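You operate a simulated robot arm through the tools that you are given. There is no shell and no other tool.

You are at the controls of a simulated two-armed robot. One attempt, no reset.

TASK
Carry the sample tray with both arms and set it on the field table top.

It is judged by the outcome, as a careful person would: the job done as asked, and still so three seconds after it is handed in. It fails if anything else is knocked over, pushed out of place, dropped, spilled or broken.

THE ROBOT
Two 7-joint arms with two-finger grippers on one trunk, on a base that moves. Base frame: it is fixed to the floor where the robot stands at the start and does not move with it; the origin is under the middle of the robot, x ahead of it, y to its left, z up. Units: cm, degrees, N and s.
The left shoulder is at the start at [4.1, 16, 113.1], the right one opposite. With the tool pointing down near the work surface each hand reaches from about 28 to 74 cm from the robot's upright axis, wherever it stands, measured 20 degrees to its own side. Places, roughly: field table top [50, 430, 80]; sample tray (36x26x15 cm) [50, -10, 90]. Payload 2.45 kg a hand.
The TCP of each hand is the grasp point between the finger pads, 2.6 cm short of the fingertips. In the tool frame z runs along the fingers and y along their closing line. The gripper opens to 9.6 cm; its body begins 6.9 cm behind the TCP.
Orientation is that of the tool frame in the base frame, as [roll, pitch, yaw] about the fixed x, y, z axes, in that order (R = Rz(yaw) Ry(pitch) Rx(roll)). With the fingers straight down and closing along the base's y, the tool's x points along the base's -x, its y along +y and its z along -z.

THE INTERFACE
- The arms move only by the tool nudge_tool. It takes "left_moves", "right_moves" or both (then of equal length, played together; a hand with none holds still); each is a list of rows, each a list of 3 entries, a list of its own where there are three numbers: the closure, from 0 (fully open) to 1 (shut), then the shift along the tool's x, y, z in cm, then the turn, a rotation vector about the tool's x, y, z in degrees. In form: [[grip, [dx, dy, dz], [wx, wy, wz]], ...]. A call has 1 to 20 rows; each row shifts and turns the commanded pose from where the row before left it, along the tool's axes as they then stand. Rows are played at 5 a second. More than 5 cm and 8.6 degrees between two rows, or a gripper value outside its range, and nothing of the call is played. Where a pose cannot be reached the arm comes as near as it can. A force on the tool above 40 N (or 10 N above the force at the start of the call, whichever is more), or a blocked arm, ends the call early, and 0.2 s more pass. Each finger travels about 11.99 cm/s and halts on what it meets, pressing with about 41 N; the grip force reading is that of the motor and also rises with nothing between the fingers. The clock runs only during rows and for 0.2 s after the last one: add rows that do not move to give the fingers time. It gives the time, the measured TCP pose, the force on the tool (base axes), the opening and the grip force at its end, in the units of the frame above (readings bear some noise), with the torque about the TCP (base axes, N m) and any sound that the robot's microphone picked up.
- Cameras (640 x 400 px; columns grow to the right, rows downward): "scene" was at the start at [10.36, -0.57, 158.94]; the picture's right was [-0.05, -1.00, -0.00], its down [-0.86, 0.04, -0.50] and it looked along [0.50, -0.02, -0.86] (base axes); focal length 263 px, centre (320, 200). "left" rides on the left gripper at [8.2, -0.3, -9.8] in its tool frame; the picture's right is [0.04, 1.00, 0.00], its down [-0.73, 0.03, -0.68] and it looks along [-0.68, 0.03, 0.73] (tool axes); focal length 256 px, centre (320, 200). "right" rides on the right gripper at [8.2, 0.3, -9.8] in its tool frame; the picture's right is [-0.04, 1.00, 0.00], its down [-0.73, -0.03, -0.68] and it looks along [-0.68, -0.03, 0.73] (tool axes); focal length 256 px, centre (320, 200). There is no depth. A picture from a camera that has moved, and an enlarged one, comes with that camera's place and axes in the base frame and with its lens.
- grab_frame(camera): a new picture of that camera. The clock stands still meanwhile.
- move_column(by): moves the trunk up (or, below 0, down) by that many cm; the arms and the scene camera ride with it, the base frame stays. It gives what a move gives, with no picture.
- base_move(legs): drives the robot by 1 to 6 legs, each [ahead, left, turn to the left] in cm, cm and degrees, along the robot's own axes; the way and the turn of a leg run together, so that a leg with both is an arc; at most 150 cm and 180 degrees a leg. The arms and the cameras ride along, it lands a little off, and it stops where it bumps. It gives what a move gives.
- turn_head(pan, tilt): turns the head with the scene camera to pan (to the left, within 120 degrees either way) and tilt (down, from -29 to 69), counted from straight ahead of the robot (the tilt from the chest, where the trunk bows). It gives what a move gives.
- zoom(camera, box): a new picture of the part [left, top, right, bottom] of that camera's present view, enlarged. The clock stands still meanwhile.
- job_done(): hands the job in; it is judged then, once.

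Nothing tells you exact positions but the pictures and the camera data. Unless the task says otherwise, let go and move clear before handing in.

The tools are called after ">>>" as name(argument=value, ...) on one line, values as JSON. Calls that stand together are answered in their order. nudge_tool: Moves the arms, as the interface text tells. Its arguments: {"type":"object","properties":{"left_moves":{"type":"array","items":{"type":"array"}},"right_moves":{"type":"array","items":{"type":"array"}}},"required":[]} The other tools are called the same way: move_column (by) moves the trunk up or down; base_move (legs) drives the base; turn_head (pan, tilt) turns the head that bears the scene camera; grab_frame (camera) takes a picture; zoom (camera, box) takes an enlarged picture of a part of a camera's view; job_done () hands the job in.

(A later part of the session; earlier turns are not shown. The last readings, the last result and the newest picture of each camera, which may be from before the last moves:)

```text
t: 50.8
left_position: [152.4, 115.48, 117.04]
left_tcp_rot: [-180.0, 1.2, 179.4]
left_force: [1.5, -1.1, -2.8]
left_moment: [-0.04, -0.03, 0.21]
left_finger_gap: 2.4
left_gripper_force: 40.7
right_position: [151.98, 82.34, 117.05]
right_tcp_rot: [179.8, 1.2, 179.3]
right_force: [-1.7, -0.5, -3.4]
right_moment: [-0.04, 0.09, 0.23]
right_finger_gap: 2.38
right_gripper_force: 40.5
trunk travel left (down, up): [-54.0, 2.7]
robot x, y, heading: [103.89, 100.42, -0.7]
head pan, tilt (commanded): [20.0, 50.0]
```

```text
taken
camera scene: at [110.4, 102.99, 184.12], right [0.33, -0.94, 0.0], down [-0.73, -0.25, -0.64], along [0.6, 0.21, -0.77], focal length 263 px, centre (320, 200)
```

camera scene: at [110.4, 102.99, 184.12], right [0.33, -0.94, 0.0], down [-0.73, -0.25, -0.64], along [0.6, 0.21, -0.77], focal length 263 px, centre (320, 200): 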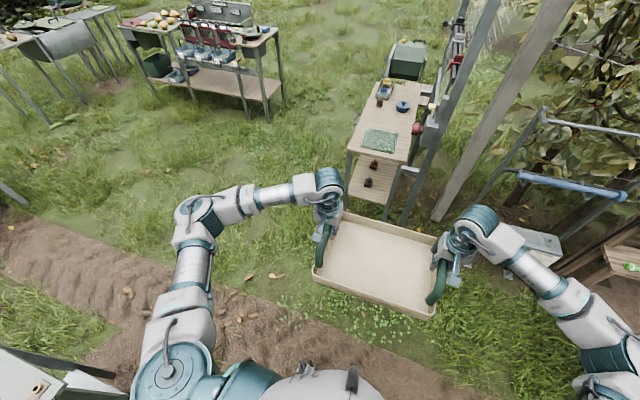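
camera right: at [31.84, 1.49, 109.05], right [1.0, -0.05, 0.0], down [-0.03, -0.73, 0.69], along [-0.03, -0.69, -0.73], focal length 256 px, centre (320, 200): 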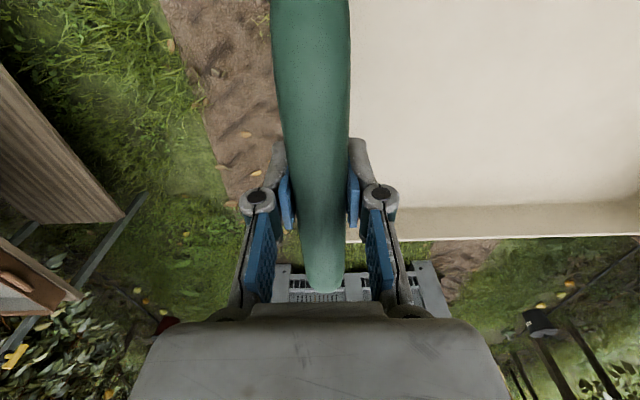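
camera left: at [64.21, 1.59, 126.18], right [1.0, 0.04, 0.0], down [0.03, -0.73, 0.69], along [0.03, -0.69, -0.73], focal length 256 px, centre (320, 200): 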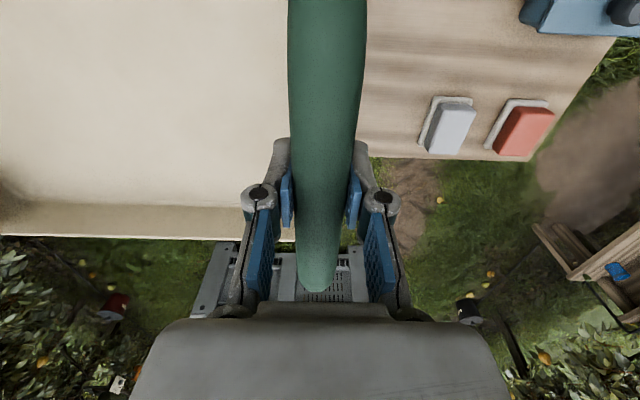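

Still level and steady. Next I turn left to face +y, toward the field table.

>>> base_move(legs=[[0, 0, 45], [0, 0, 45.7]])

>>> turn_head(pan=0, tilt=35)

>>> grab_frame(camera="scene")

```text
t: 55.4
left_position: [87.78, 148.35, 117.08]
left_tcp_rot: [179.8, 1.1, -88.9]
left_force: [1.3, 1.2, -3.1]
left_moment: [-0.11, 0.04, 0.26]
left_finger_gap: 2.39
left_gripper_force: 41.2
right_position: [121.12, 149.1, 116.78]
right_tcp_rot: [179.7, 1.3, -88.9]
right_force: [-0.8, -0.5, -3.3]
right_moment: [0.0, 0.09, 0.3]
right_finger_gap: 2.38
right_gripper_force: 41.1
trunk travel left (down, up): [-54.0, 2.7]
robot x, y, heading: [103.81, 100.46, 91.4]
head pan, tilt (commanded): [20.0, 50.0]
```

```text
t: 56.2
left_position: [87.66, 147.93, 117.27]
left_tcp_rot: [179.9, 1.4, -88.9]
left_force: [0.8, 0.5, -3.2]
left_moment: [-0.08, 0.03, 0.21]
left_finger_gap: 2.4
left_gripper_force: 41.3
right_position: [120.81, 148.73, 117.11]
right_tcp_rot: [179.8, 1.4, -88.7]
right_force: [0.8, -1.5, -3.7]
right_moment: [0.01, 0.0, 0.24]
right_finger_gap: 2.4
right_gripper_force: 40.7
trunk travel left (down, up): [-54.0, 2.7]
robot x, y, heading: [103.77, 100.63, 91.1]
head pan, tilt (commanded): [0.0, 35.0]
```

```text
taken
camera scene: at [104.28, 108.2, 186.28], right [1.0, 0.02, 0.0], down [0.01, -0.58, -0.82], along [-0.02, 0.82, -0.58], focal length 263 px, centre (320, 200)
```

scene: 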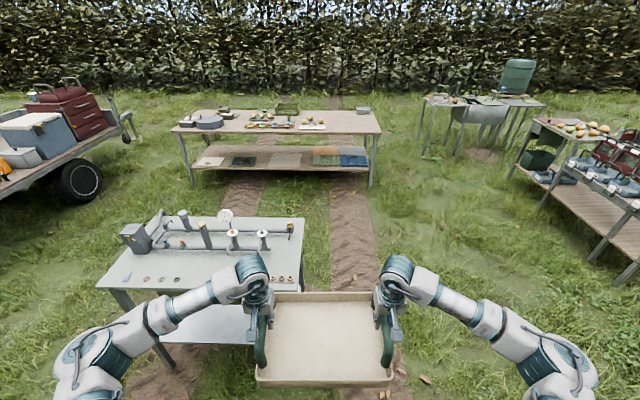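

>>> zoom(camera="scene", box=[160, 90, 400, 200])

>>> base_move(legs=[[0, -56, -1]])

>>> grab_frame(camera="scene")

```text
2.67 times, centred on (280, 145) of scene
camera zoom: at [104.28, 108.2, 186.28], right [1.0, 0.02, 0.0], down [0.01, -0.58, -0.82], along [-0.02, 0.82, -0.58], focal length 702 px, centre (427, 347)
```

zoom: 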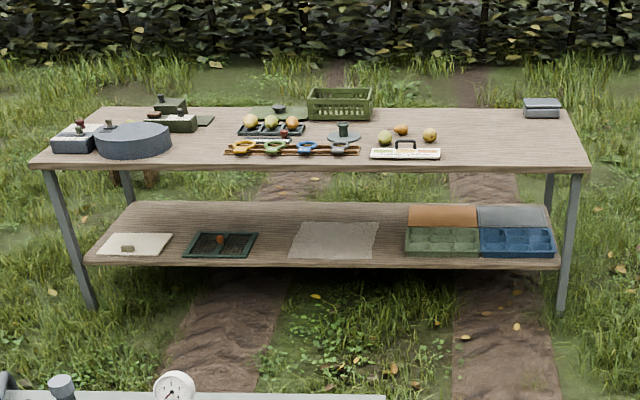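

```text
t: 59.4
left_position: [142.96, 148.69, 117.17]
left_tcp_rot: [-179.4, 1.4, -90.6]
left_force: [-0.6, -1.5, -2.0]
left_moment: [0.37, -0.05, -0.18]
left_finger_gap: 2.36
left_gripper_force: 40.9
right_position: [176.1, 148.35, 117.27]
right_tcp_rot: [-179.5, 1.4, -90.5]
right_force: [-1.6, 1.3, -4.5]
right_moment: [-0.5, -0.14, -0.14]
right_finger_gap: 2.4
right_gripper_force: 40.8
trunk travel left (down, up): [-54.0, 2.7]
robot x, y, heading: [159.39, 100.78, 89.5]
head pan, tilt (commanded): [0.0, 35.0]
```

```text
taken
camera scene: at [158.35, 108.48, 186.28], right [1.0, -0.01, 0.01], down [0.0, -0.58, -0.82], along [0.01, 0.82, -0.58], focal length 263 px, centre (320, 200)
```

scene: 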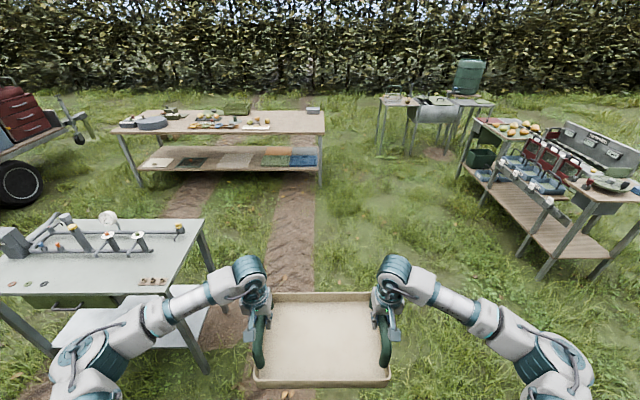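

The right part of the field table top (x≈100–160) is free except a small box at the far corner. I drive forward past the grey table.

>>> base_move(legs=[[95, 0, 0.5], [95, 0, 0]])

>>> grab_frame(camera="scene")

```text
t: 69.0
left_position: [147.39, 340.02, 117.6]
left_tcp_rot: [-179.9, 1.7, -91.7]
left_force: [1.9, -0.4, -2.9]
left_moment: [0.58, -0.09, -0.02]
left_finger_gap: 2.39
left_gripper_force: 40.8
right_position: [180.3, 339.11, 117.42]
right_tcp_rot: [-180.0, 1.6, -91.6]
right_force: [-1.0, -0.1, -3.4]
right_moment: [-0.66, -0.04, -0.16]
right_finger_gap: 2.37
right_gripper_force: 40.9
trunk travel left (down, up): [-54.0, 2.7]
robot x, y, heading: [161.61, 292.29, 88.5]
head pan, tilt (commanded): [0.0, 35.0]
```

```text
taken
camera scene: at [164.07, 299.74, 186.29], right [1.0, -0.03, -0.01], down [-0.02, -0.58, -0.82], along [0.02, 0.82, -0.58], focal length 263 px, centre (320, 200)
```

scene: 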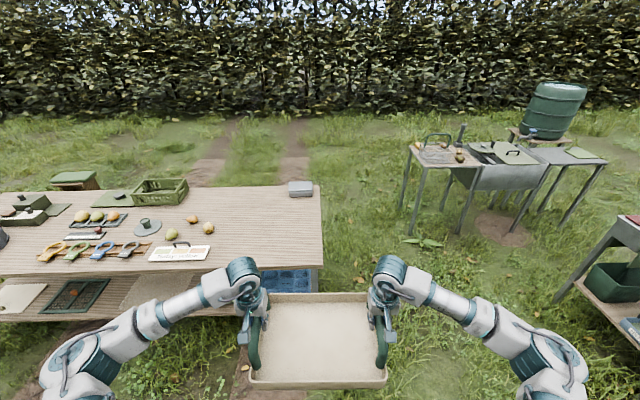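

The near edge of the field table is at y≈390, its right end at x≈167; free space spans about x 108–167 and y 390–450. I shift left to centre the tray on x≈138 and straighten up.

>>> base_move(legs=[[0, 25, 1.5]])

>>> grab_frame(camera="scene")

```text
t: 70.8
left_position: [122.17, 339.62, 117.69]
left_tcp_rot: [179.8, 2.0, -89.9]
left_force: [1.8, 1.4, -2.8]
left_moment: [0.6, 0.07, 0.24]
left_finger_gap: 2.41
left_gripper_force: 41.1
right_position: [155.29, 339.72, 117.47]
right_tcp_rot: [179.7, 1.7, -89.9]
right_force: [-0.4, -0.4, -2.4]
right_moment: [-0.69, 0.19, -0.06]
right_finger_gap: 2.38
right_gripper_force: 41.3
trunk travel left (down, up): [-54.0, 2.7]
robot x, y, heading: [137.53, 292.79, 90.3]
head pan, tilt (commanded): [0.0, 35.0]
```

```text
taken
camera scene: at [141.83, 300.31, 186.23], right [1.0, 0.0, -0.02], down [-0.02, -0.58, -0.82], along [-0.02, 0.82, -0.58], focal length 263 px, centre (320, 200)
```

scene: 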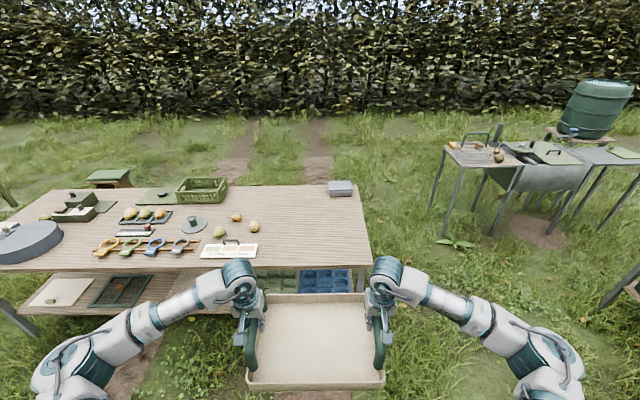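

The tray is lined up with the free patch. I approach the table, stopping short to recheck.

>>> base_move(legs=[[45, 0, -0.3]])

>>> turn_head(pan=0, tilt=55)

>>> grab_frame(camera="scene")

>>> grab_frame(camera="left")

>>> grab_frame(camera="right")

```text
t: 73.5
left_position: [123.11, 384.34, 118.07]
left_tcp_rot: [179.8, 2.4, -90.6]
left_force: [3.4, 2.6, -5.1]
left_moment: [-0.03, 0.3, 0.56]
left_finger_gap: 2.39
left_gripper_force: 41.1
right_position: [156.3, 384.21, 117.78]
right_tcp_rot: [179.9, 2.0, -90.4]
right_force: [-1.1, -3.3, -0.5]
right_moment: [-0.08, 0.33, 0.46]
right_finger_gap: 2.38
right_gripper_force: 41.3
trunk travel left (down, up): [-54.0, 2.7]
robot x, y, heading: [138.17, 337.6, 89.6]
head pan, tilt (commanded): [0.0, 35.0]
```

```text
t: 74.3
left_position: [121.97, 384.16, 117.76]
left_tcp_rot: [-179.4, 2.3, -90.6]
left_force: [0.8, 3.8, -3.0]
left_moment: [-0.74, 0.0, 0.61]
left_finger_gap: 2.41
left_gripper_force: 41.0
right_position: [155.21, 384.18, 117.97]
right_tcp_rot: [-179.5, 2.0, -90.4]
right_force: [-1.4, -4.0, -3.8]
right_moment: [0.64, -0.04, 0.67]
right_finger_gap: 2.39
right_gripper_force: 40.6
trunk travel left (down, up): [-54.0, 2.7]
robot x, y, heading: [138.31, 337.94, 89.5]
head pan, tilt (commanded): [0.0, 55.0]
```

```text
taken
camera scene: at [138.21, 343.94, 183.47], right [1.0, 0.0, 0.0], down [0.0, -0.82, -0.57], along [0.0, 0.57, -0.82], focal length 263 px, centre (320, 200)
```

scene: 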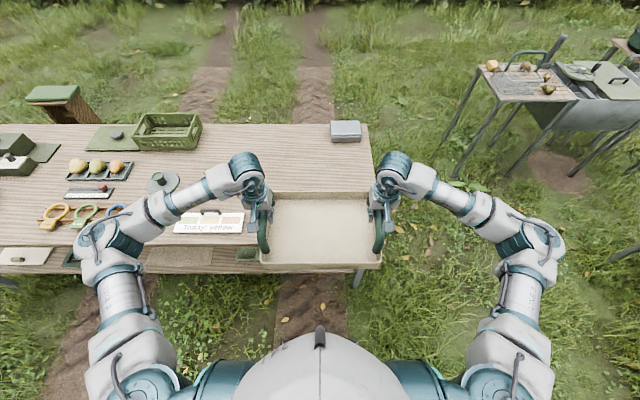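

```text
taken
camera left: at [122.08, 375.66, 127.27], right [-1.0, -0.03, -0.01], down [-0.03, 0.71, 0.71], along [-0.01, 0.71, -0.71], focal length 256 px, centre (320, 200)
```

left: 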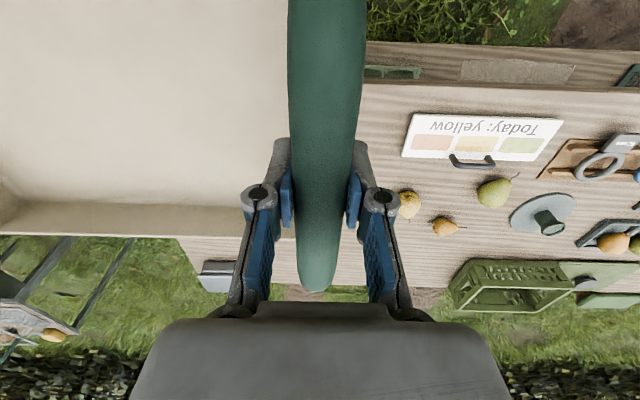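

```text
taken
camera right: at [154.75, 375.55, 127.63], right [-1.0, 0.05, -0.01], down [0.03, 0.71, 0.7], along [0.04, 0.7, -0.71], focal length 256 px, centre (320, 200)
```

right: 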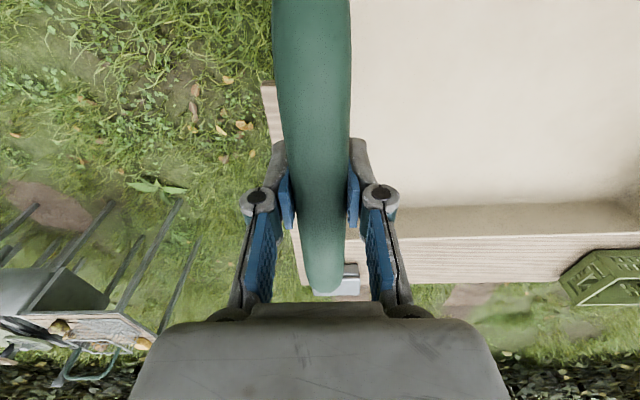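

The table spans x -67..167, y ≈391.5..468.5; the free rectangle in front is about x 106–167, y 392–453, and the tray is centred on x≈138.6. I drive in the last 25 cm.

>>> base_move(legs=[[24, 0, 0.4]])

>>> nudge_tool(left_moves=[[1, [0, 0, 0], [0, 0, 0]], [1, [0, 0, 0], [0, 0, 0]], [1, [0, 0, 0], [0, 0, 0]], [1, [0, 0, 0], [0, 0, 0]], [1, [0, 0, 0], [0, 0, 0]]], right_moves=[[1, [0, 0, 0], [0, 0, 0]], [1, [0, 0, 0], [0, 0, 0]], [1, [0, 0, 0], [0, 0, 0]], [1, [0, 0, 0], [0, 0, 0]], [1, [0, 0, 0], [0, 0, 0]]])

>>> grab_frame(camera="scene")

>>> grab_frame(camera="left")

>>> grab_frame(camera="right")

```text
t: 76.1
left_position: [119.04, 407.85, 117.65]
left_tcp_rot: [-178.3, 2.5, -89.9]
left_force: [0.1, 2.9, -1.2]
left_moment: [-0.62, -0.22, 0.25]
left_finger_gap: 2.39
left_gripper_force: 41.2
right_position: [152.21, 408.04, 118.51]
right_tcp_rot: [-178.6, 2.4, -89.7]
right_force: [-1.1, -2.9, -4.2]
right_moment: [0.51, -0.29, 0.58]
right_finger_gap: 2.37
right_gripper_force: 40.7
trunk travel left (down, up): [-54.0, 2.7]
robot x, y, heading: [138.01, 362.37, 90.2]
head pan, tilt (commanded): [0.0, 55.0]
```

```text
t: 77.3
left_position: [123.46, 407.9, 118.26]
left_tcp_rot: [179.5, 2.4, -90.0]
left_force: [1.7, 4.7, -3.5]
left_moment: [-0.55, 0.19, 0.71]
left_finger_gap: 2.39
left_gripper_force: 40.5
right_position: [156.63, 408.03, 117.88]
right_tcp_rot: [179.5, 2.3, -89.8]
right_force: [-0.4, -4.4, -1.8]
right_moment: [0.47, 0.13, 0.66]
right_finger_gap: 2.39
right_gripper_force: 41.5
trunk travel left (down, up): [-54.0, 2.7]
robot x, y, heading: [138.44, 362.18, 90.5]
head pan, tilt (commanded): [0.0, 55.0]
```

```text
taken
camera scene: at [140.2, 368.04, 183.47], right [1.0, 0.01, -0.01], down [0.0, -0.82, -0.57], along [-0.01, 0.57, -0.82], focal length 263 px, centre (320, 200)
```

scene: 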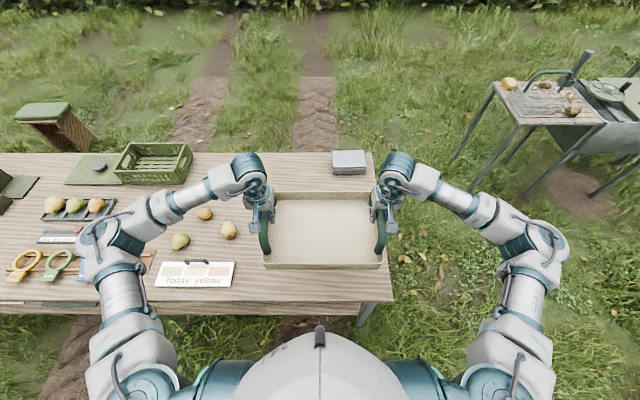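

```text
taken
camera left: at [123.74, 399.27, 127.68], right [-1.0, -0.04, 0.0], down [-0.03, 0.7, 0.71], along [-0.03, 0.71, -0.7], focal length 256 px, centre (320, 200)
```

left: 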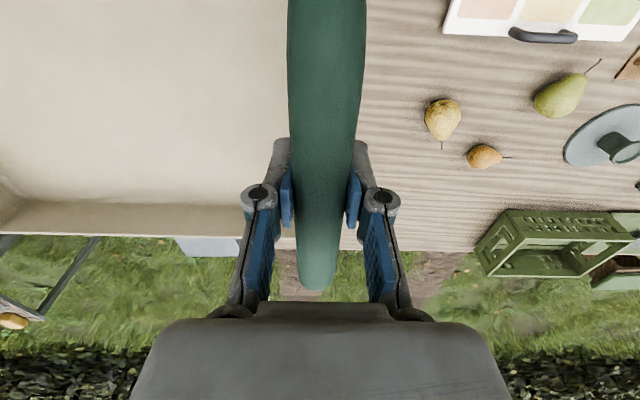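

```text
taken
camera right: at [156.42, 399.52, 127.51], right [-1.0, 0.04, 0.01], down [0.03, 0.71, 0.71], along [0.02, 0.71, -0.71], focal length 256 px, centre (320, 200)
```

right: 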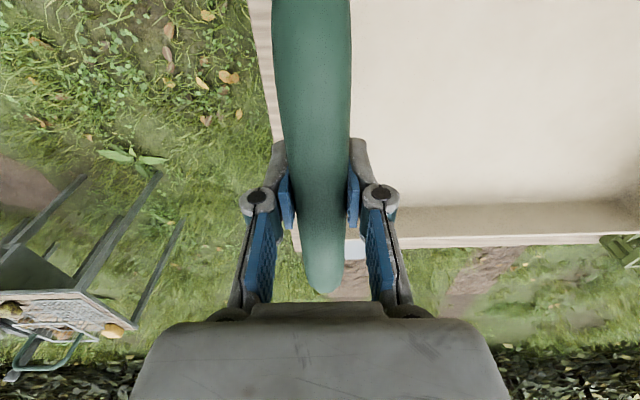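

The robot's body is rocking sideways a little after the drive. I hold still to let the sway die out before lowering.

>>> nudge_tool(left_moves=[[1, [0, 0, 0], [0, 0, 0]], [1, [0, 0, 0], [0, 0, 0]], [1, [0, 0, 0], [0, 0, 0]], [1, [0, 0, 0], [0, 0, 0]], [1, [0, 0, 0], [0, 0, 0]], [1, [0, 0, 0], [0, 0, 0]], [1, [0, 0, 0], [0, 0, 0]], [1, [0, 0, 0], [0, 0, 0]], [1, [0, 0, 0], [0, 0, 0]], [1, [0, 0, 0], [0, 0, 0]]], right_moves=[[1, [0, 0, 0], [0, 0, 0]], [1, [0, 0, 0], [0, 0, 0]], [1, [0, 0, 0], [0, 0, 0]], [1, [0, 0, 0], [0, 0, 0]], [1, [0, 0, 0], [0, 0, 0]], [1, [0, 0, 0], [0, 0, 0]], [1, [0, 0, 0], [0, 0, 0]], [1, [0, 0, 0], [0, 0, 0]], [1, [0, 0, 0], [0, 0, 0]], [1, [0, 0, 0], [0, 0, 0]]])

>>> nudge_tool(left_moves=[[1, [0, 0, 0], [0, 0, 0]], [1, [0, 0, 0], [0, 0, 0]]], right_moves=[[1, [0, 0, 0], [0, 0, 0]], [1, [0, 0, 0], [0, 0, 0]]])

>>> nudge_tool(left_moves=[[1, [0, 0, 0], [0, 0, 0]]], right_moves=[[1, [0, 0, 0], [0, 0, 0]]])

```text
t: 79.5
left_position: [122.8, 407.92, 118.16]
left_tcp_rot: [179.8, 2.4, -90.0]
left_force: [2.3, 0.1, -3.3]
left_moment: [0.62, 0.2, 0.17]
left_finger_gap: 2.41
left_gripper_force: 40.8
right_position: [155.93, 408.24, 118.0]
right_tcp_rot: [179.8, 2.1, -89.8]
right_force: [-1.6, 0.0, -3.1]
right_moment: [-0.69, 0.19, -0.15]
right_finger_gap: 2.39
right_gripper_force: 41.1
trunk travel left (down, up): [-54.0, 2.7]
robot x, y, heading: [137.98, 362.0, 90.3]
head pan, tilt (commanded): [0.0, 55.0]
```

```text
t: 80.1
left_position: [121.65, 407.89, 118.05]
left_tcp_rot: [-179.6, 2.5, -89.7]
left_force: [2.0, 4.2, -2.8]
left_moment: [-0.92, -0.06, 0.69]
left_finger_gap: 2.38
left_gripper_force: 41.0
right_position: [154.87, 408.01, 118.24]
right_tcp_rot: [-179.6, 2.3, -89.6]
right_force: [-2.5, -1.8, -3.4]
right_moment: [0.84, 0.01, 0.44]
right_finger_gap: 2.39
right_gripper_force: 40.6
trunk travel left (down, up): [-54.0, 2.7]
robot x, y, heading: [137.92, 362.0, 90.5]
head pan, tilt (commanded): [0.0, 55.0]
```

```text
t: 80.5
left_position: [122.35, 407.84, 118.17]
left_tcp_rot: [-179.9, 2.5, -89.9]
left_force: [3.1, -0.3, -3.9]
left_moment: [0.7, 0.19, 0.13]
left_finger_gap: 2.39
left_gripper_force: 40.5
right_position: [155.47, 408.09, 118.06]
right_tcp_rot: [179.9, 2.2, -89.8]
right_force: [-2.1, -0.7, -1.6]
right_moment: [-0.76, 0.21, -0.19]
right_finger_gap: 2.4
right_gripper_force: 40.7
trunk travel left (down, up): [-54.0, 2.7]
robot x, y, heading: [138.26, 362.24, 90.4]
head pan, tilt (commanded): [0.0, 55.0]
```

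The sway is dying down. I extend both arms 4 cm forward together and level out the ~1.8° nose-up tilt the tray has picked up.

>>> nudge_tool(left_moves=[[1, [-0.7, 0, 0], [0, 0.3, 0]], [1, [-0.7, 0, 0], [0, 0.3, 0]], [1, [-0.7, 0, 0], [0, 0.3, 0]], [1, [-0.7, 0, 0], [0, 0.3, 0]], [1, [-0.7, 0, 0], [0, 0.3, 0]], [1, [-0.7, 0, 0], [0, 0.3, 0]], [1, [0, 0, 0], [0, 0, 0]], [1, [0, 0, 0], [0, 0, 0]], [1, [0, 0, 0], [0, 0, 0]], [1, [0, 0, 0], [0, 0, 0]], [1, [0, 0, 0], [0, 0, 0]], [1, [0, 0, 0], [0, 0, 0]]], right_moves=[[1, [-0.7, 0, 0], [0, 0.3, 0]], [1, [-0.7, 0, 0], [0, 0.3, 0]], [1, [-0.7, 0, 0], [0, 0.3, 0]], [1, [-0.7, 0, 0], [0, 0.3, 0]], [1, [-0.7, 0, 0], [0, 0.3, 0]], [1, [-0.7, 0, 0], [0, 0.3, 0]], [1, [0, 0, 0], [0, 0, 0]], [1, [0, 0, 0], [0, 0, 0]], [1, [0, 0, 0], [0, 0, 0]], [1, [0, 0, 0], [0, 0, 0]], [1, [0, 0, 0], [0, 0, 0]], [1, [0, 0, 0], [0, 0, 0]]])

>>> grab_frame(camera="scene")

```text
t: 83.1
left_position: [122.83, 412.27, 118.49]
left_tcp_rot: [179.9, 0.7, -89.9]
left_force: [8.7, 3.6, -3.8]
left_moment: [-0.88, 0.13, 0.56]
left_finger_gap: 2.39
left_gripper_force: 40.9
right_position: [156.07, 412.34, 118.15]
right_tcp_rot: [179.8, 0.4, -89.7]
right_force: [-7.4, -2.3, -1.4]
right_moment: [0.8, 0.08, 0.47]
right_finger_gap: 2.4
right_gripper_force: 41.3
trunk travel left (down, up): [-54.0, 2.7]
robot x, y, heading: [138.58, 361.93, 90.3]
head pan, tilt (commanded): [0.0, 55.0]
```

```text
taken
camera scene: at [138.9, 368.18, 183.47], right [1.0, 0.01, 0.0], down [0.0, -0.82, -0.57], along [-0.01, 0.57, -0.82], focal length 263 px, centre (320, 200)
```

scene: 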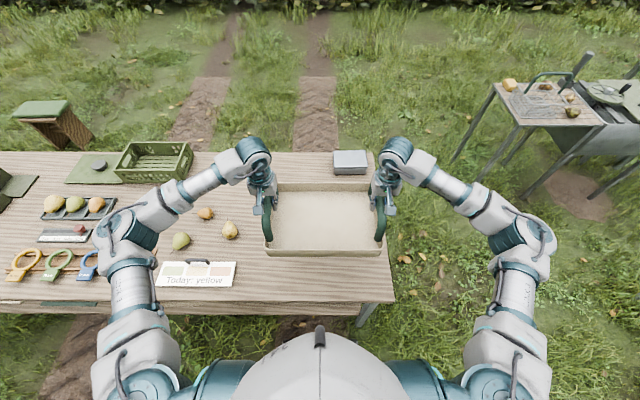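

The tray hangs level over the free patch, centred at about (139, 412). I lower with the trunk in stages, watching the forces.

>>> move_column(by=-14)

>>> grab_frame(camera="scene")

>>> grab_frame(camera="left")

>>> grab_frame(camera="right")

```text
t: 84.8
left_position: [119.31, 411.99, 103.99]
left_tcp_rot: [-178.7, 0.8, -89.6]
left_force: [2.5, 2.1, -1.9]
left_moment: [-0.44, -0.42, 0.36]
left_finger_gap: 2.37
left_gripper_force: 40.7
right_position: [152.49, 412.37, 104.49]
right_tcp_rot: [-178.8, 0.6, -89.5]
right_force: [-4.1, -1.2, -4.3]
right_moment: [0.4, -0.11, 0.16]
right_finger_gap: 2.41
right_gripper_force: 40.7
trunk travel left (down, up): [-40.0, 16.7]
robot x, y, heading: [137.64, 362.31, 90.3]
head pan, tilt (commanded): [0.0, 55.0]
```

```text
taken
camera scene: at [134.26, 369.21, 169.46], right [1.0, 0.01, 0.02], down [0.02, -0.82, -0.57], along [0.01, 0.57, -0.82], focal length 263 px, centre (320, 200)
```

scene: 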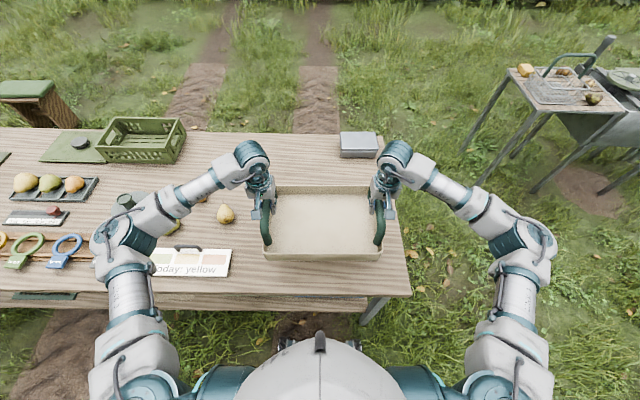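

```text
taken
camera left: at [119.42, 403.74, 113.64], right [-1.0, -0.05, -0.02], down [-0.05, 0.73, 0.69], along [-0.01, 0.69, -0.73], focal length 256 px, centre (320, 200)
```

left: 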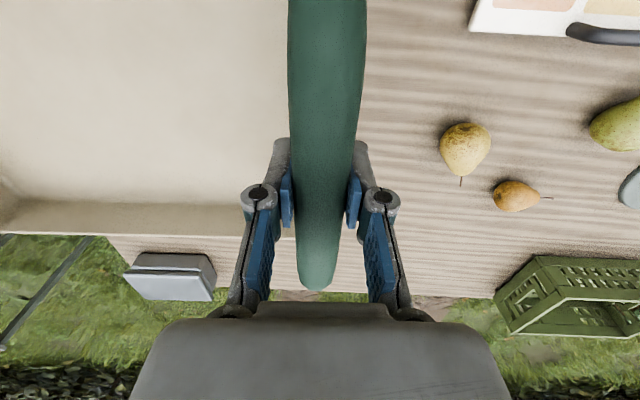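

```text
taken
camera right: at [152.09, 404.04, 114.38], right [-1.0, 0.03, -0.02], down [0.01, 0.73, 0.69], along [0.04, 0.69, -0.73], focal length 256 px, centre (320, 200)
```

right: 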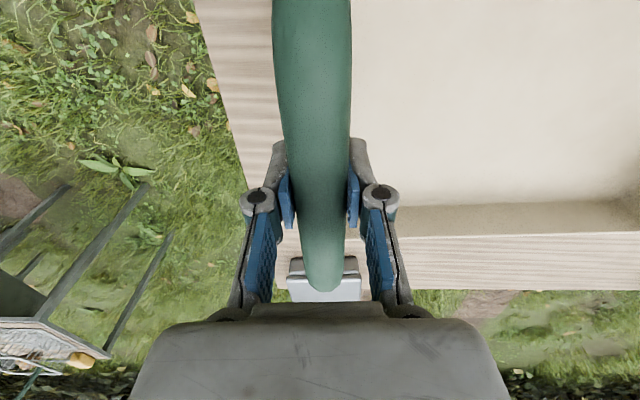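

The column move set off the sideways sway again, so I wait for it to settle at this height.

>>> nudge_tool(left_moves=[[1, [0, 0, 0], [0, 0, 0]], [1, [0, 0, 0], [0, 0, 0]], [1, [0, 0, 0], [0, 0, 0]], [1, [0, 0, 0], [0, 0, 0]], [1, [0, 0, 0], [0, 0, 0]], [1, [0, 0, 0], [0, 0, 0]], [1, [0, 0, 0], [0, 0, 0]], [1, [0, 0, 0], [0, 0, 0]], [1, [0, 0, 0], [0, 0, 0]], [1, [0, 0, 0], [0, 0, 0]], [1, [0, 0, 0], [0, 0, 0]], [1, [0, 0, 0], [0, 0, 0]], [1, [0, 0, 0], [0, 0, 0]], [1, [0, 0, 0], [0, 0, 0]], [1, [0, 0, 0], [0, 0, 0]]], right_moves=[[1, [0, 0, 0], [0, 0, 0]], [1, [0, 0, 0], [0, 0, 0]], [1, [0, 0, 0], [0, 0, 0]], [1, [0, 0, 0], [0, 0, 0]], [1, [0, 0, 0], [0, 0, 0]], [1, [0, 0, 0], [0, 0, 0]], [1, [0, 0, 0], [0, 0, 0]], [1, [0, 0, 0], [0, 0, 0]], [1, [0, 0, 0], [0, 0, 0]], [1, [0, 0, 0], [0, 0, 0]], [1, [0, 0, 0], [0, 0, 0]], [1, [0, 0, 0], [0, 0, 0]], [1, [0, 0, 0], [0, 0, 0]], [1, [0, 0, 0], [0, 0, 0]], [1, [0, 0, 0], [0, 0, 0]]])

>>> nudge_tool(left_moves=[[1, [0, 0, 0], [0, 0, 0]]], right_moves=[[1, [0, 0, 0], [0, 0, 0]]])

>>> nudge_tool(left_moves=[[1, [0, 0, 0], [0, 0, 0]]], right_moves=[[1, [0, 0, 0], [0, 0, 0]]])

>>> nudge_tool(left_moves=[[1, [0, 0, 0], [0, 0, 0]]], right_moves=[[1, [0, 0, 0], [0, 0, 0]]])

```text
t: 88.0
left_position: [122.84, 412.14, 104.35]
left_tcp_rot: [179.8, 0.7, -89.9]
left_force: [-0.5, 2.0, -3.9]
left_moment: [0.34, 0.11, 0.26]
left_finger_gap: 2.4
left_gripper_force: 41.5
right_position: [156.08, 412.38, 104.12]
right_tcp_rot: [179.7, 0.3, -89.8]
right_force: [0.9, -0.7, -1.8]
right_moment: [-0.39, 0.31, 0.13]
right_finger_gap: 2.37
right_gripper_force: 41.2
trunk travel left (down, up): [-40.0, 16.7]
robot x, y, heading: [138.33, 361.89, 90.6]
head pan, tilt (commanded): [0.0, 55.0]
```

```text
t: 88.4
left_position: [119.16, 412.19, 103.84]
left_tcp_rot: [-178.7, 0.6, -89.7]
left_force: [0.2, -1.3, -1.7]
left_moment: [0.11, -0.29, -0.01]
left_finger_gap: 2.38
left_gripper_force: 41.0
right_position: [152.37, 412.34, 104.5]
right_tcp_rot: [-178.7, 0.6, -89.7]
right_force: [-3.1, 0.1, -5.7]
right_moment: [-0.11, -0.31, -0.06]
right_finger_gap: 2.42
right_gripper_force: 40.9
trunk travel left (down, up): [-40.0, 16.7]
robot x, y, heading: [137.58, 361.95, 90.5]
head pan, tilt (commanded): [0.0, 55.0]
```

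```text
t: 88.8
left_position: [123.28, 412.17, 104.41]
left_tcp_rot: [179.6, 0.6, -90.0]
left_force: [0.7, 1.3, -3.1]
left_moment: [-0.11, 0.3, 0.32]
left_finger_gap: 2.39
left_gripper_force: 41.3
right_position: [156.5, 412.3, 103.99]
right_tcp_rot: [179.5, 0.4, -89.8]
right_force: [-1.3, -2.1, -1.6]
right_moment: [0.09, -0.1, 0.34]
right_finger_gap: 2.41
right_gripper_force: 40.9
trunk travel left (down, up): [-40.0, 16.7]
robot x, y, heading: [138.64, 361.9, 90.2]
head pan, tilt (commanded): [0.0, 55.0]
```

```text
t: 89.2
left_position: [119.4, 412.04, 103.98]
left_tcp_rot: [-178.9, 0.7, -89.8]
left_force: [-1.4, -0.8, -1.9]
left_moment: [0.41, -0.2, -0.04]
left_finger_gap: 2.4
left_gripper_force: 40.7
right_position: [152.55, 412.33, 104.53]
right_tcp_rot: [-178.8, 0.4, -89.7]
right_force: [0.0, 1.2, -3.0]
right_moment: [-0.42, -0.17, -0.14]
right_finger_gap: 2.4
right_gripper_force: 41.0
trunk travel left (down, up): [-40.0, 16.7]
robot x, y, heading: [137.59, 361.76, 90.5]
head pan, tilt (commanded): [0.0, 55.0]
```

The body still rocks ±2 cm sideways with a period of roughly 0.8 s. I wait longer to see whether it damps out before making contact.

>>> nudge_tool(left_moves=[[1, [0, 0, 0], [0, 0, 0]], [1, [0, 0, 0], [0, 0, 0]], [1, [0, 0, 0], [0, 0, 0]], [1, [0, 0, 0], [0, 0, 0]], [1, [0, 0, 0], [0, 0, 0]], [1, [0, 0, 0], [0, 0, 0]], [1, [0, 0, 0], [0, 0, 0]], [1, [0, 0, 0], [0, 0, 0]], [1, [0, 0, 0], [0, 0, 0]], [1, [0, 0, 0], [0, 0, 0]], [1, [0, 0, 0], [0, 0, 0]], [1, [0, 0, 0], [0, 0, 0]], [1, [0, 0, 0], [0, 0, 0]], [1, [0, 0, 0], [0, 0, 0]], [1, [0, 0, 0], [0, 0, 0]], [1, [0, 0, 0], [0, 0, 0]], [1, [0, 0, 0], [0, 0, 0]], [1, [0, 0, 0], [0, 0, 0]], [1, [0, 0, 0], [0, 0, 0]], [1, [0, 0, 0], [0, 0, 0]]], right_moves=[[1, [0, 0, 0], [0, 0, 0]], [1, [0, 0, 0], [0, 0, 0]], [1, [0, 0, 0], [0, 0, 0]], [1, [0, 0, 0], [0, 0, 0]], [1, [0, 0, 0], [0, 0, 0]], [1, [0, 0, 0], [0, 0, 0]], [1, [0, 0, 0], [0, 0, 0]], [1, [0, 0, 0], [0, 0, 0]], [1, [0, 0, 0], [0, 0, 0]], [1, [0, 0, 0], [0, 0, 0]], [1, [0, 0, 0], [0, 0, 0]], [1, [0, 0, 0], [0, 0, 0]], [1, [0, 0, 0], [0, 0, 0]], [1, [0, 0, 0], [0, 0, 0]], [1, [0, 0, 0], [0, 0, 0]], [1, [0, 0, 0], [0, 0, 0]], [1, [0, 0, 0], [0, 0, 0]], [1, [0, 0, 0], [0, 0, 0]], [1, [0, 0, 0], [0, 0, 0]], [1, [0, 0, 0], [0, 0, 0]]])

>>> nudge_tool(left_moves=[[1, [0, 0, 0], [0, 0, 0]]], right_moves=[[1, [0, 0, 0], [0, 0, 0]]])

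>>> nudge_tool(left_moves=[[1, [0, 0, 0], [0, 0, 0]]], right_moves=[[1, [0, 0, 0], [0, 0, 0]]])

>>> nudge_tool(left_moves=[[1, [0, 0, 0], [0, 0, 0]], [1, [0, 0, 0], [0, 0, 0]], [1, [0, 0, 0], [0, 0, 0]], [1, [0, 0, 0], [0, 0, 0]], [1, [0, 0, 0], [0, 0, 0]], [1, [0, 0, 0], [0, 0, 0]], [1, [0, 0, 0], [0, 0, 0]], [1, [0, 0, 0], [0, 0, 0]], [1, [0, 0, 0], [0, 0, 0]], [1, [0, 0, 0], [0, 0, 0]], [1, [0, 0, 0], [0, 0, 0]], [1, [0, 0, 0], [0, 0, 0]], [1, [0, 0, 0], [0, 0, 0]], [1, [0, 0, 0], [0, 0, 0]], [1, [0, 0, 0], [0, 0, 0]], [1, [0, 0, 0], [0, 0, 0]], [1, [0, 0, 0], [0, 0, 0]], [1, [0, 0, 0], [0, 0, 0]], [1, [0, 0, 0], [0, 0, 0]], [1, [0, 0, 0], [0, 0, 0]]], right_moves=[[1, [0, 0, 0], [0, 0, 0]], [1, [0, 0, 0], [0, 0, 0]], [1, [0, 0, 0], [0, 0, 0]], [1, [0, 0, 0], [0, 0, 0]], [1, [0, 0, 0], [0, 0, 0]], [1, [0, 0, 0], [0, 0, 0]], [1, [0, 0, 0], [0, 0, 0]], [1, [0, 0, 0], [0, 0, 0]], [1, [0, 0, 0], [0, 0, 0]], [1, [0, 0, 0], [0, 0, 0]], [1, [0, 0, 0], [0, 0, 0]], [1, [0, 0, 0], [0, 0, 0]], [1, [0, 0, 0], [0, 0, 0]], [1, [0, 0, 0], [0, 0, 0]], [1, [0, 0, 0], [0, 0, 0]], [1, [0, 0, 0], [0, 0, 0]], [1, [0, 0, 0], [0, 0, 0]], [1, [0, 0, 0], [0, 0, 0]], [1, [0, 0, 0], [0, 0, 0]], [1, [0, 0, 0], [0, 0, 0]]])

>>> nudge_tool(left_moves=[[1, [0, 0, 0], [0, 0, 0]]], right_moves=[[1, [0, 0, 0], [0, 0, 0]]])

>>> nudge_tool(left_moves=[[1, [0, 0, 0], [0, 0, 0]]], right_moves=[[1, [0, 0, 0], [0, 0, 0]]])

```text
t: 93.4
left_position: [122.58, 412.1, 104.34]
left_tcp_rot: [180.0, 0.7, -89.9]
left_force: [0.2, 2.0, -4.8]
left_moment: [-0.19, 0.27, 0.41]
left_finger_gap: 2.42
left_gripper_force: 41.0
right_position: [155.75, 412.31, 104.07]
right_tcp_rot: [179.7, 0.3, -89.8]
right_force: [2.1, -1.0, -2.5]
right_moment: [0.1, -0.03, 0.26]
right_finger_gap: 2.4
right_gripper_force: 41.4
trunk travel left (down, up): [-40.0, 16.7]
robot x, y, heading: [138.49, 362.17, 90.5]
head pan, tilt (commanded): [0.0, 55.0]
```

```text
t: 93.8
left_position: [120.01, 412.1, 104.03]
left_tcp_rot: [-179.0, 0.8, -89.9]
left_force: [-1.6, 0.2, -2.9]
left_moment: [0.2, -0.03, 0.12]
left_finger_gap: 2.41
left_gripper_force: 41.5
right_position: [153.31, 412.23, 104.47]
right_tcp_rot: [-179.0, 0.6, -89.7]
right_force: [0.3, 0.7, -3.9]
right_moment: [-0.26, -0.11, 0.0]
right_finger_gap: 2.37
right_gripper_force: 40.9
trunk travel left (down, up): [-40.0, 16.7]
robot x, y, heading: [138.09, 362.24, 90.5]
head pan, tilt (commanded): [0.0, 55.0]
```

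```text
t: 94.2
left_position: [122.14, 412.1, 104.19]
left_tcp_rot: [-180.0, 0.8, -89.9]
left_force: [-2.1, 2.7, -3.8]
left_moment: [-0.41, 0.07, 0.5]
left_finger_gap: 2.39
left_gripper_force: 41.5
right_position: [155.34, 412.31, 104.24]
right_tcp_rot: [180.0, 0.4, -89.7]
right_force: [2.2, -2.3, -2.6]
right_moment: [0.38, -0.02, 0.36]
right_finger_gap: 2.39
right_gripper_force: 40.7
trunk travel left (down, up): [-40.0, 16.7]
robot x, y, heading: [138.58, 362.19, 90.4]
head pan, tilt (commanded): [0.0, 55.0]
```

```text
t: 98.4
left_position: [121.27, 412.09, 104.14]
left_tcp_rot: [-179.5, 0.7, -89.8]
left_force: [-1.7, 1.2, -3.5]
left_moment: [0.0, -0.03, 0.26]
left_finger_gap: 2.34
left_gripper_force: 40.4
right_position: [154.24, 412.24, 104.38]
right_tcp_rot: [-179.6, 0.4, -89.7]
right_force: [2.6, -0.7, -3.5]
right_moment: [-0.09, -0.02, 0.13]
right_finger_gap: 2.37
right_gripper_force: 41.2
trunk travel left (down, up): [-40.0, 16.7]
robot x, y, heading: [137.7, 362.42, 90.5]
head pan, tilt (commanded): [0.0, 55.0]
```

```text
t: 98.8
left_position: [121.27, 412.08, 104.29]
left_tcp_rot: [-179.5, 0.7, -89.9]
left_force: [-0.9, 0.8, -3.1]
left_moment: [-0.08, -0.02, 0.3]
left_finger_gap: 2.39
left_gripper_force: 41.2
right_position: [154.4, 412.19, 104.37]
right_tcp_rot: [-179.6, 0.4, -89.7]
right_force: [1.6, -0.6, -3.0]
right_moment: [0.04, 0.01, 0.14]
right_finger_gap: 2.38
right_gripper_force: 41.1
trunk travel left (down, up): [-40.0, 16.7]
robot x, y, heading: [137.75, 361.99, 90.5]
head pan, tilt (commanded): [0.0, 55.0]
```

```text
t: 99.2
left_position: [121.35, 412.05, 104.19]
left_tcp_rot: [-179.6, 0.7, -89.9]
left_force: [-1.8, 1.1, -3.1]
left_moment: [-0.05, -0.01, 0.3]
left_finger_gap: 2.4
left_gripper_force: 40.9
right_position: [154.46, 412.34, 104.18]
right_tcp_rot: [-179.6, 0.5, -89.7]
right_force: [1.6, -1.7, -2.8]
right_moment: [0.01, 0.02, 0.16]
right_finger_gap: 2.39
right_gripper_force: 40.5
trunk travel left (down, up): [-40.0, 16.7]
robot x, y, heading: [137.78, 362.25, 90.4]
head pan, tilt (commanded): [0.0, 55.0]
```

The sway has died out now (mid-TCP at x≈137.9, y≈412.2). I lower smoothly with both arms to a couple of centimetres above the table top.

>>> nudge_tool(left_moves=[[1, [0, 0, 0.3], [0, 0, 0]], [1, [0, 0, 0.5], [0, 0, 0]], [1, [0, 0, 0.6], [0, 0, 0]], [1, [0, 0, 0.6], [0, 0, 0]], [1, [0, 0, 0.6], [0, 0, 0]], [1, [0, 0, 0.6], [0, 0, 0]], [1, [0, 0, 0.6], [0, 0, 0]], [1, [0, 0, 0.6], [0, 0, 0]], [1, [0, 0, 0.6], [0, 0, 0]], [1, [0, 0, 0.6], [0, 0, 0]], [1, [0, 0, 0.5], [0, 0, 0]], [1, [0, 0, 0.4], [0, 0, 0]], [1, [0, 0, 0.3], [0, 0, 0]], [1, [0, 0, 0.2], [0, 0, 0]], [1, [0, 0, 0], [0, 0, 0]], [1, [0, 0, 0], [0, 0, 0]]], right_moves=[[1, [0, 0, 0.3], [0, 0, 0]], [1, [0, 0, 0.5], [0, 0, 0]], [1, [0, 0, 0.6], [0, 0, 0]], [1, [0, 0, 0.6], [0, 0, 0]], [1, [0, 0, 0.6], [0, 0, 0]], [1, [0, 0, 0.6], [0, 0, 0]], [1, [0, 0, 0.6], [0, 0, 0]], [1, [0, 0, 0.6], [0, 0, 0]], [1, [0, 0, 0.6], [0, 0, 0]], [1, [0, 0, 0.6], [0, 0, 0]], [1, [0, 0, 0.5], [0, 0, 0]], [1, [0, 0, 0.4], [0, 0, 0]], [1, [0, 0, 0.3], [0, 0, 0]], [1, [0, 0, 0.2], [0, 0, 0]], [1, [0, 0, 0], [0, 0, 0]], [1, [0, 0, 0], [0, 0, 0]]])

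>>> grab_frame(camera="scene")

>>> grab_frame(camera="left")

>>> grab_frame(camera="right")

```text
t: 102.6
left_position: [121.21, 412.12, 97.16]
left_tcp_rot: [-179.5, 0.7, -89.9]
left_force: [-12.4, 0.0, -3.6]
left_moment: [-0.06, -0.08, 0.17]
left_finger_gap: 2.4
left_gripper_force: 40.9
right_position: [154.33, 412.32, 97.27]
right_tcp_rot: [-179.6, 0.4, -89.7]
right_force: [13.3, 0.0, -2.9]
right_moment: [0.01, 0.03, 0.01]
right_finger_gap: 2.41
right_gripper_force: 40.7
trunk travel left (down, up): [-40.0, 16.7]
robot x, y, heading: [137.99, 362.05, 90.5]
head pan, tilt (commanded): [0.0, 55.0]
```

```text
taken
camera scene: at [138.14, 369.25, 169.49], right [1.0, 0.01, 0.0], down [0.01, -0.82, -0.57], along [0.0, 0.57, -0.82], focal length 263 px, centre (320, 200)
```

scene: 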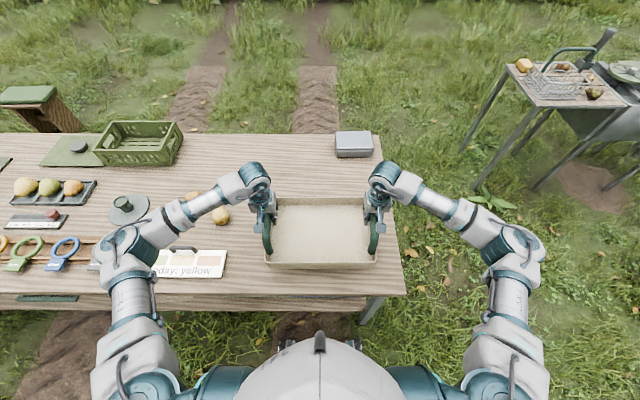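

```text
taken
camera left: at [121.4, 403.89, 106.84], right [-1.0, -0.04, -0.01], down [-0.04, 0.73, 0.69], along [-0.02, 0.69, -0.73], focal length 256 px, centre (320, 200)
```

left: 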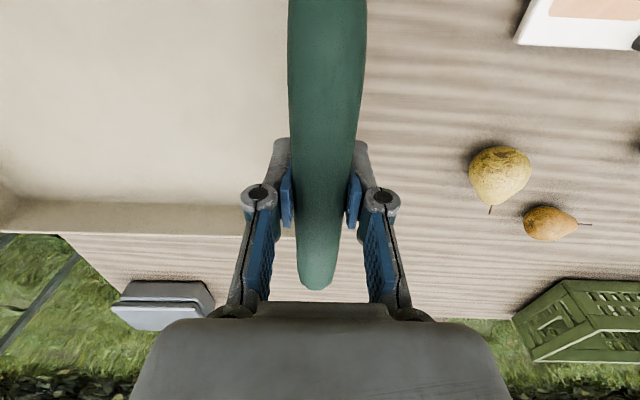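

```text
taken
camera right: at [154.07, 404.13, 107.11], right [-1.0, 0.04, -0.01], down [0.02, 0.73, 0.68], along [0.03, 0.68, -0.73], focal length 256 px, centre (320, 200)
```

right: 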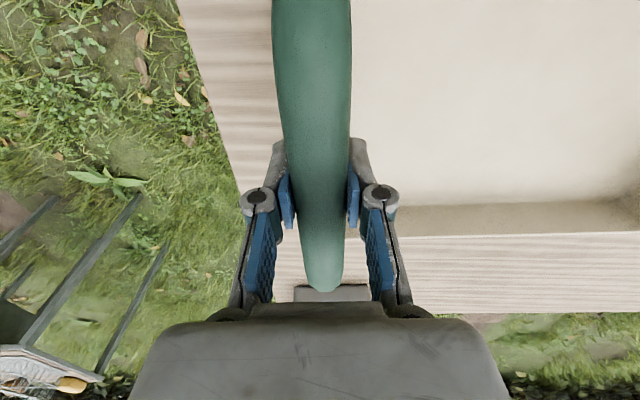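

About 3 cm remain. I ease the ~13 N inward squeeze and creep lower.

>>> nudge_tool(left_moves=[[1, [0, 0.06, 0.3], [0, 0, 0]], [1, [0, 0.05, 0.3], [0, 0, 0]], [1, [0, 0, 0.3], [0, 0, 0]], [1, [0, 0, 0.3], [0, 0, 0]], [1, [0, 0, 0.3], [0, 0, 0]], [1, [0, 0, 0.3], [0, 0, 0]], [1, [0, 0, 0.3], [0, 0, 0]], [1, [0, 0, 0], [0, 0, 0]], [1, [0, 0, 0], [0, 0, 0]], [1, [0, 0, 0], [0, 0, 0]]], right_moves=[[1, [0, -0.06, 0.3], [0, 0, 0]], [1, [0, -0.05, 0.3], [0, 0, 0]], [1, [0, 0, 0.3], [0, 0, 0]], [1, [0, 0, 0.3], [0, 0, 0]], [1, [0, 0, 0.3], [0, 0, 0]], [1, [0, 0, 0.3], [0, 0, 0]], [1, [0, 0, 0.3], [0, 0, 0]], [1, [0, 0, 0], [0, 0, 0]], [1, [0, 0, 0], [0, 0, 0]], [1, [0, 0, 0], [0, 0, 0]]])

>>> zoom(camera="scene", box=[220, 150, 420, 310])

```text
t: 104.8
left_position: [121.23, 412.09, 95.06]
left_tcp_rot: [-179.4, 0.8, -90.0]
left_force: [28.1, 1.6, -3.1]
left_moment: [-0.05, 0.22, 0.37]
left_finger_gap: 2.4
left_gripper_force: 41.0
right_position: [154.43, 412.36, 95.25]
right_tcp_rot: [-179.7, 0.5, -89.5]
right_force: [-28.4, -1.5, -3.2]
right_moment: [-0.02, -0.07, -0.01]
right_finger_gap: 2.39
right_gripper_force: 40.6
trunk travel left (down, up): [-40.0, 16.7]
robot x, y, heading: [138.32, 362.24, 90.4]
head pan, tilt (commanded): [0.0, 55.0]
```

```text
2.50 times, centred on (320, 230) of scene
camera zoom: at [138.14, 369.25, 169.49], right [1.0, 0.01, 0.0], down [0.01, -0.82, -0.57], along [0.0, 0.57, -0.82], focal length 658 px, centre (320, 125)
```

zoom: 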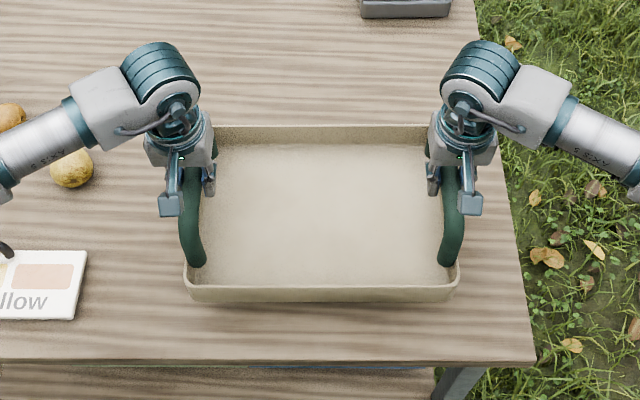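

Overcorrected: now a 28 N outward pull. I take back about a third of that adjustment per hand and continue lowering very gently.

>>> nudge_tool(left_moves=[[1, [0, -0.07, 0], [0, 0, 0]], [1, [0, 0, 0.2], [0, 0, 0]], [1, [0, 0, 0.2], [0, 0, 0]], [1, [0, 0, 0.2], [0, 0, 0]], [1, [0, 0, 0.0], [0, 0, 0]], [1, [0, 0, 0], [0, 0, 0]]], right_moves=[[1, [0, 0.07, 0], [0, 0, 0]], [1, [0, 0, 0.2], [0, 0, 0]], [1, [0, 0, 0.2], [0, 0, 0]], [1, [0, 0, 0.2], [0, 0, 0]], [1, [0, 0, 0.0], [0, 0, 0]], [1, [0, 0, 0], [0, 0, 0]]])

```text
t: 106.2
left_position: [121.33, 412.27, 94.51]
left_tcp_rot: [-179.4, 0.6, -89.9]
left_force: [31.1, -1.7, -2.5]
left_moment: [-0.11, 0.16, -0.14]
left_finger_gap: 2.4
left_gripper_force: 41.2
right_position: [154.52, 412.29, 94.66]
right_tcp_rot: [-179.7, 0.5, -89.6]
right_force: [-31.4, 1.5, -4.3]
right_moment: [0.13, -0.28, -0.31]
right_finger_gap: 2.39
right_gripper_force: 40.3
trunk travel left (down, up): [-40.0, 16.7]
robot x, y, heading: [138.1, 361.97, 90.3]
head pan, tilt (commanded): [0.0, 55.0]
```

>>> nudge_tool(left_moves=[[1, [0, -0.06, 0], [0, 0, 0]], [1, [0, -0.06, 0], [0, 0, 0]], [1, [0, 0, 0], [0, 0, 0]], [1, [0, 0, 0], [0, 0, 0]]], right_moves=[[1, [0, 0.06, 0], [0, 0, 0]], [1, [0, 0.06, 0], [0, 0, 0]], [1, [0, 0, 0], [0, 0, 0]], [1, [0, 0, 0], [0, 0, 0]]])

```text
t: 107.2
left_position: [121.29, 412.17, 94.43]
left_tcp_rot: [-179.7, 0.7, -89.8]
left_force: [10.7, 2.0, -3.3]
left_moment: [0.07, 0.1, 0.24]
left_finger_gap: 2.4
left_gripper_force: 40.8
right_position: [154.4, 412.38, 94.49]
right_tcp_rot: [-179.5, 0.4, -89.9]
right_force: [-9.9, -2.1, -3.0]
right_moment: [-0.08, -0.03, 0.19]
right_finger_gap: 2.38
right_gripper_force: 41.2
trunk travel left (down, up): [-40.0, 16.7]
robot x, y, heading: [138.17, 361.93, 90.2]
head pan, tilt (commanded): [0.0, 55.0]
```

The internal pull is down to about 10 N and the tray is still carried (≈-3 N per hand). I keep creeping down in millimetre steps until the table takes the weight.

>>> nudge_tool(left_moves=[[1, [0, -0.03, 0.15], [0, 0, 0]], [1, [0, -0.03, 0.15], [0, 0, 0]], [1, [0, 0, 0.15], [0, 0, 0]], [1, [0, 0, 0], [0, 0, 0]], [1, [0, 0, 0], [0, 0, 0]]], right_moves=[[1, [0, 0.03, 0.15], [0, 0, 0]], [1, [0, 0.03, 0.15], [0, 0, 0]], [1, [0, 0, 0.15], [0, 0, 0]], [1, [0, 0, 0], [0, 0, 0]], [1, [0, 0, 0], [0, 0, 0]]])

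>>> zoom(camera="scene", box=[220, 170, 420, 310])

```text
t: 108.4
left_position: [121.18, 412.21, 94.17]
left_tcp_rot: [-179.6, 0.5, -89.8]
left_force: [-10.7, 0.8, -2.4]
left_moment: [0.01, -0.05, 0.26]
left_finger_gap: 2.39
left_gripper_force: 41.1
right_position: [154.46, 412.38, 94.17]
right_tcp_rot: [-179.5, 0.5, -89.8]
right_force: [10.9, -1.9, -3.0]
right_moment: [-0.08, 0.14, 0.21]
right_finger_gap: 2.4
right_gripper_force: 41.7
trunk travel left (down, up): [-40.0, 16.7]
robot x, y, heading: [138.29, 362.16, 90.5]
head pan, tilt (commanded): [0.0, 55.0]
```

```text
2.86 times, centred on (320, 240) of scene
camera zoom: at [138.14, 369.26, 169.49], right [1.0, 0.01, 0.0], down [0.01, -0.82, -0.57], along [0.0, 0.57, -0.82], focal length 752 px, centre (320, 86)
```

zoom: 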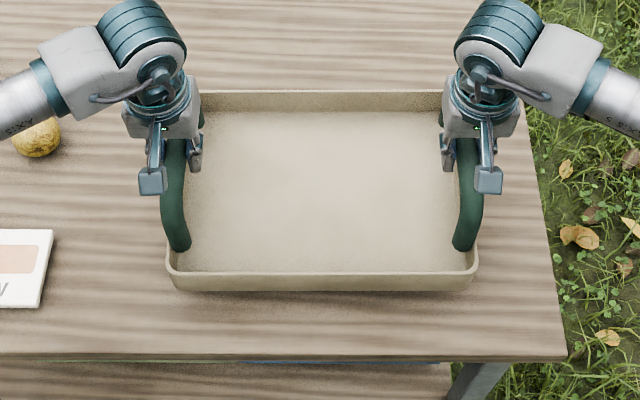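

>>> nudge_tool(left_moves=[[1, [0, 0.03, 0.15], [0, 0, 0]], [1, [0, 0, 0.15], [0, 0, 0]], [1, [0, 0, 0.1], [0, 0, 0]], [1, [0, 0, 0], [0, 0, 0]], [1, [0, 0, 0], [0, 0, 0]]], right_moves=[[1, [0, -0.03, 0.15], [0, 0, 0]], [1, [0, 0, 0.15], [0, 0, 0]], [1, [0, 0, 0.1], [0, 0, 0]], [1, [0, 0, 0], [0, 0, 0]], [1, [0, 0, 0], [0, 0, 0]]])

```text
t: 109.6
left_position: [121.26, 412.19, 93.69]
left_tcp_rot: [-179.8, 0.6, -89.9]
left_force: [-24.6, 1.4, -2.9]
left_moment: [0.1, -0.15, 0.37]
left_finger_gap: 2.4
left_gripper_force: 40.7
right_position: [154.47, 412.45, 93.73]
right_tcp_rot: [-179.5, 0.4, -89.8]
right_force: [25.0, -2.6, -3.4]
right_moment: [-0.19, 0.13, 0.43]
right_finger_gap: 2.39
right_gripper_force: 41.3
trunk travel left (down, up): [-40.0, 16.7]
robot x, y, heading: [138.19, 362.24, 90.4]
head pan, tilt (commanded): [0.0, 55.0]
```

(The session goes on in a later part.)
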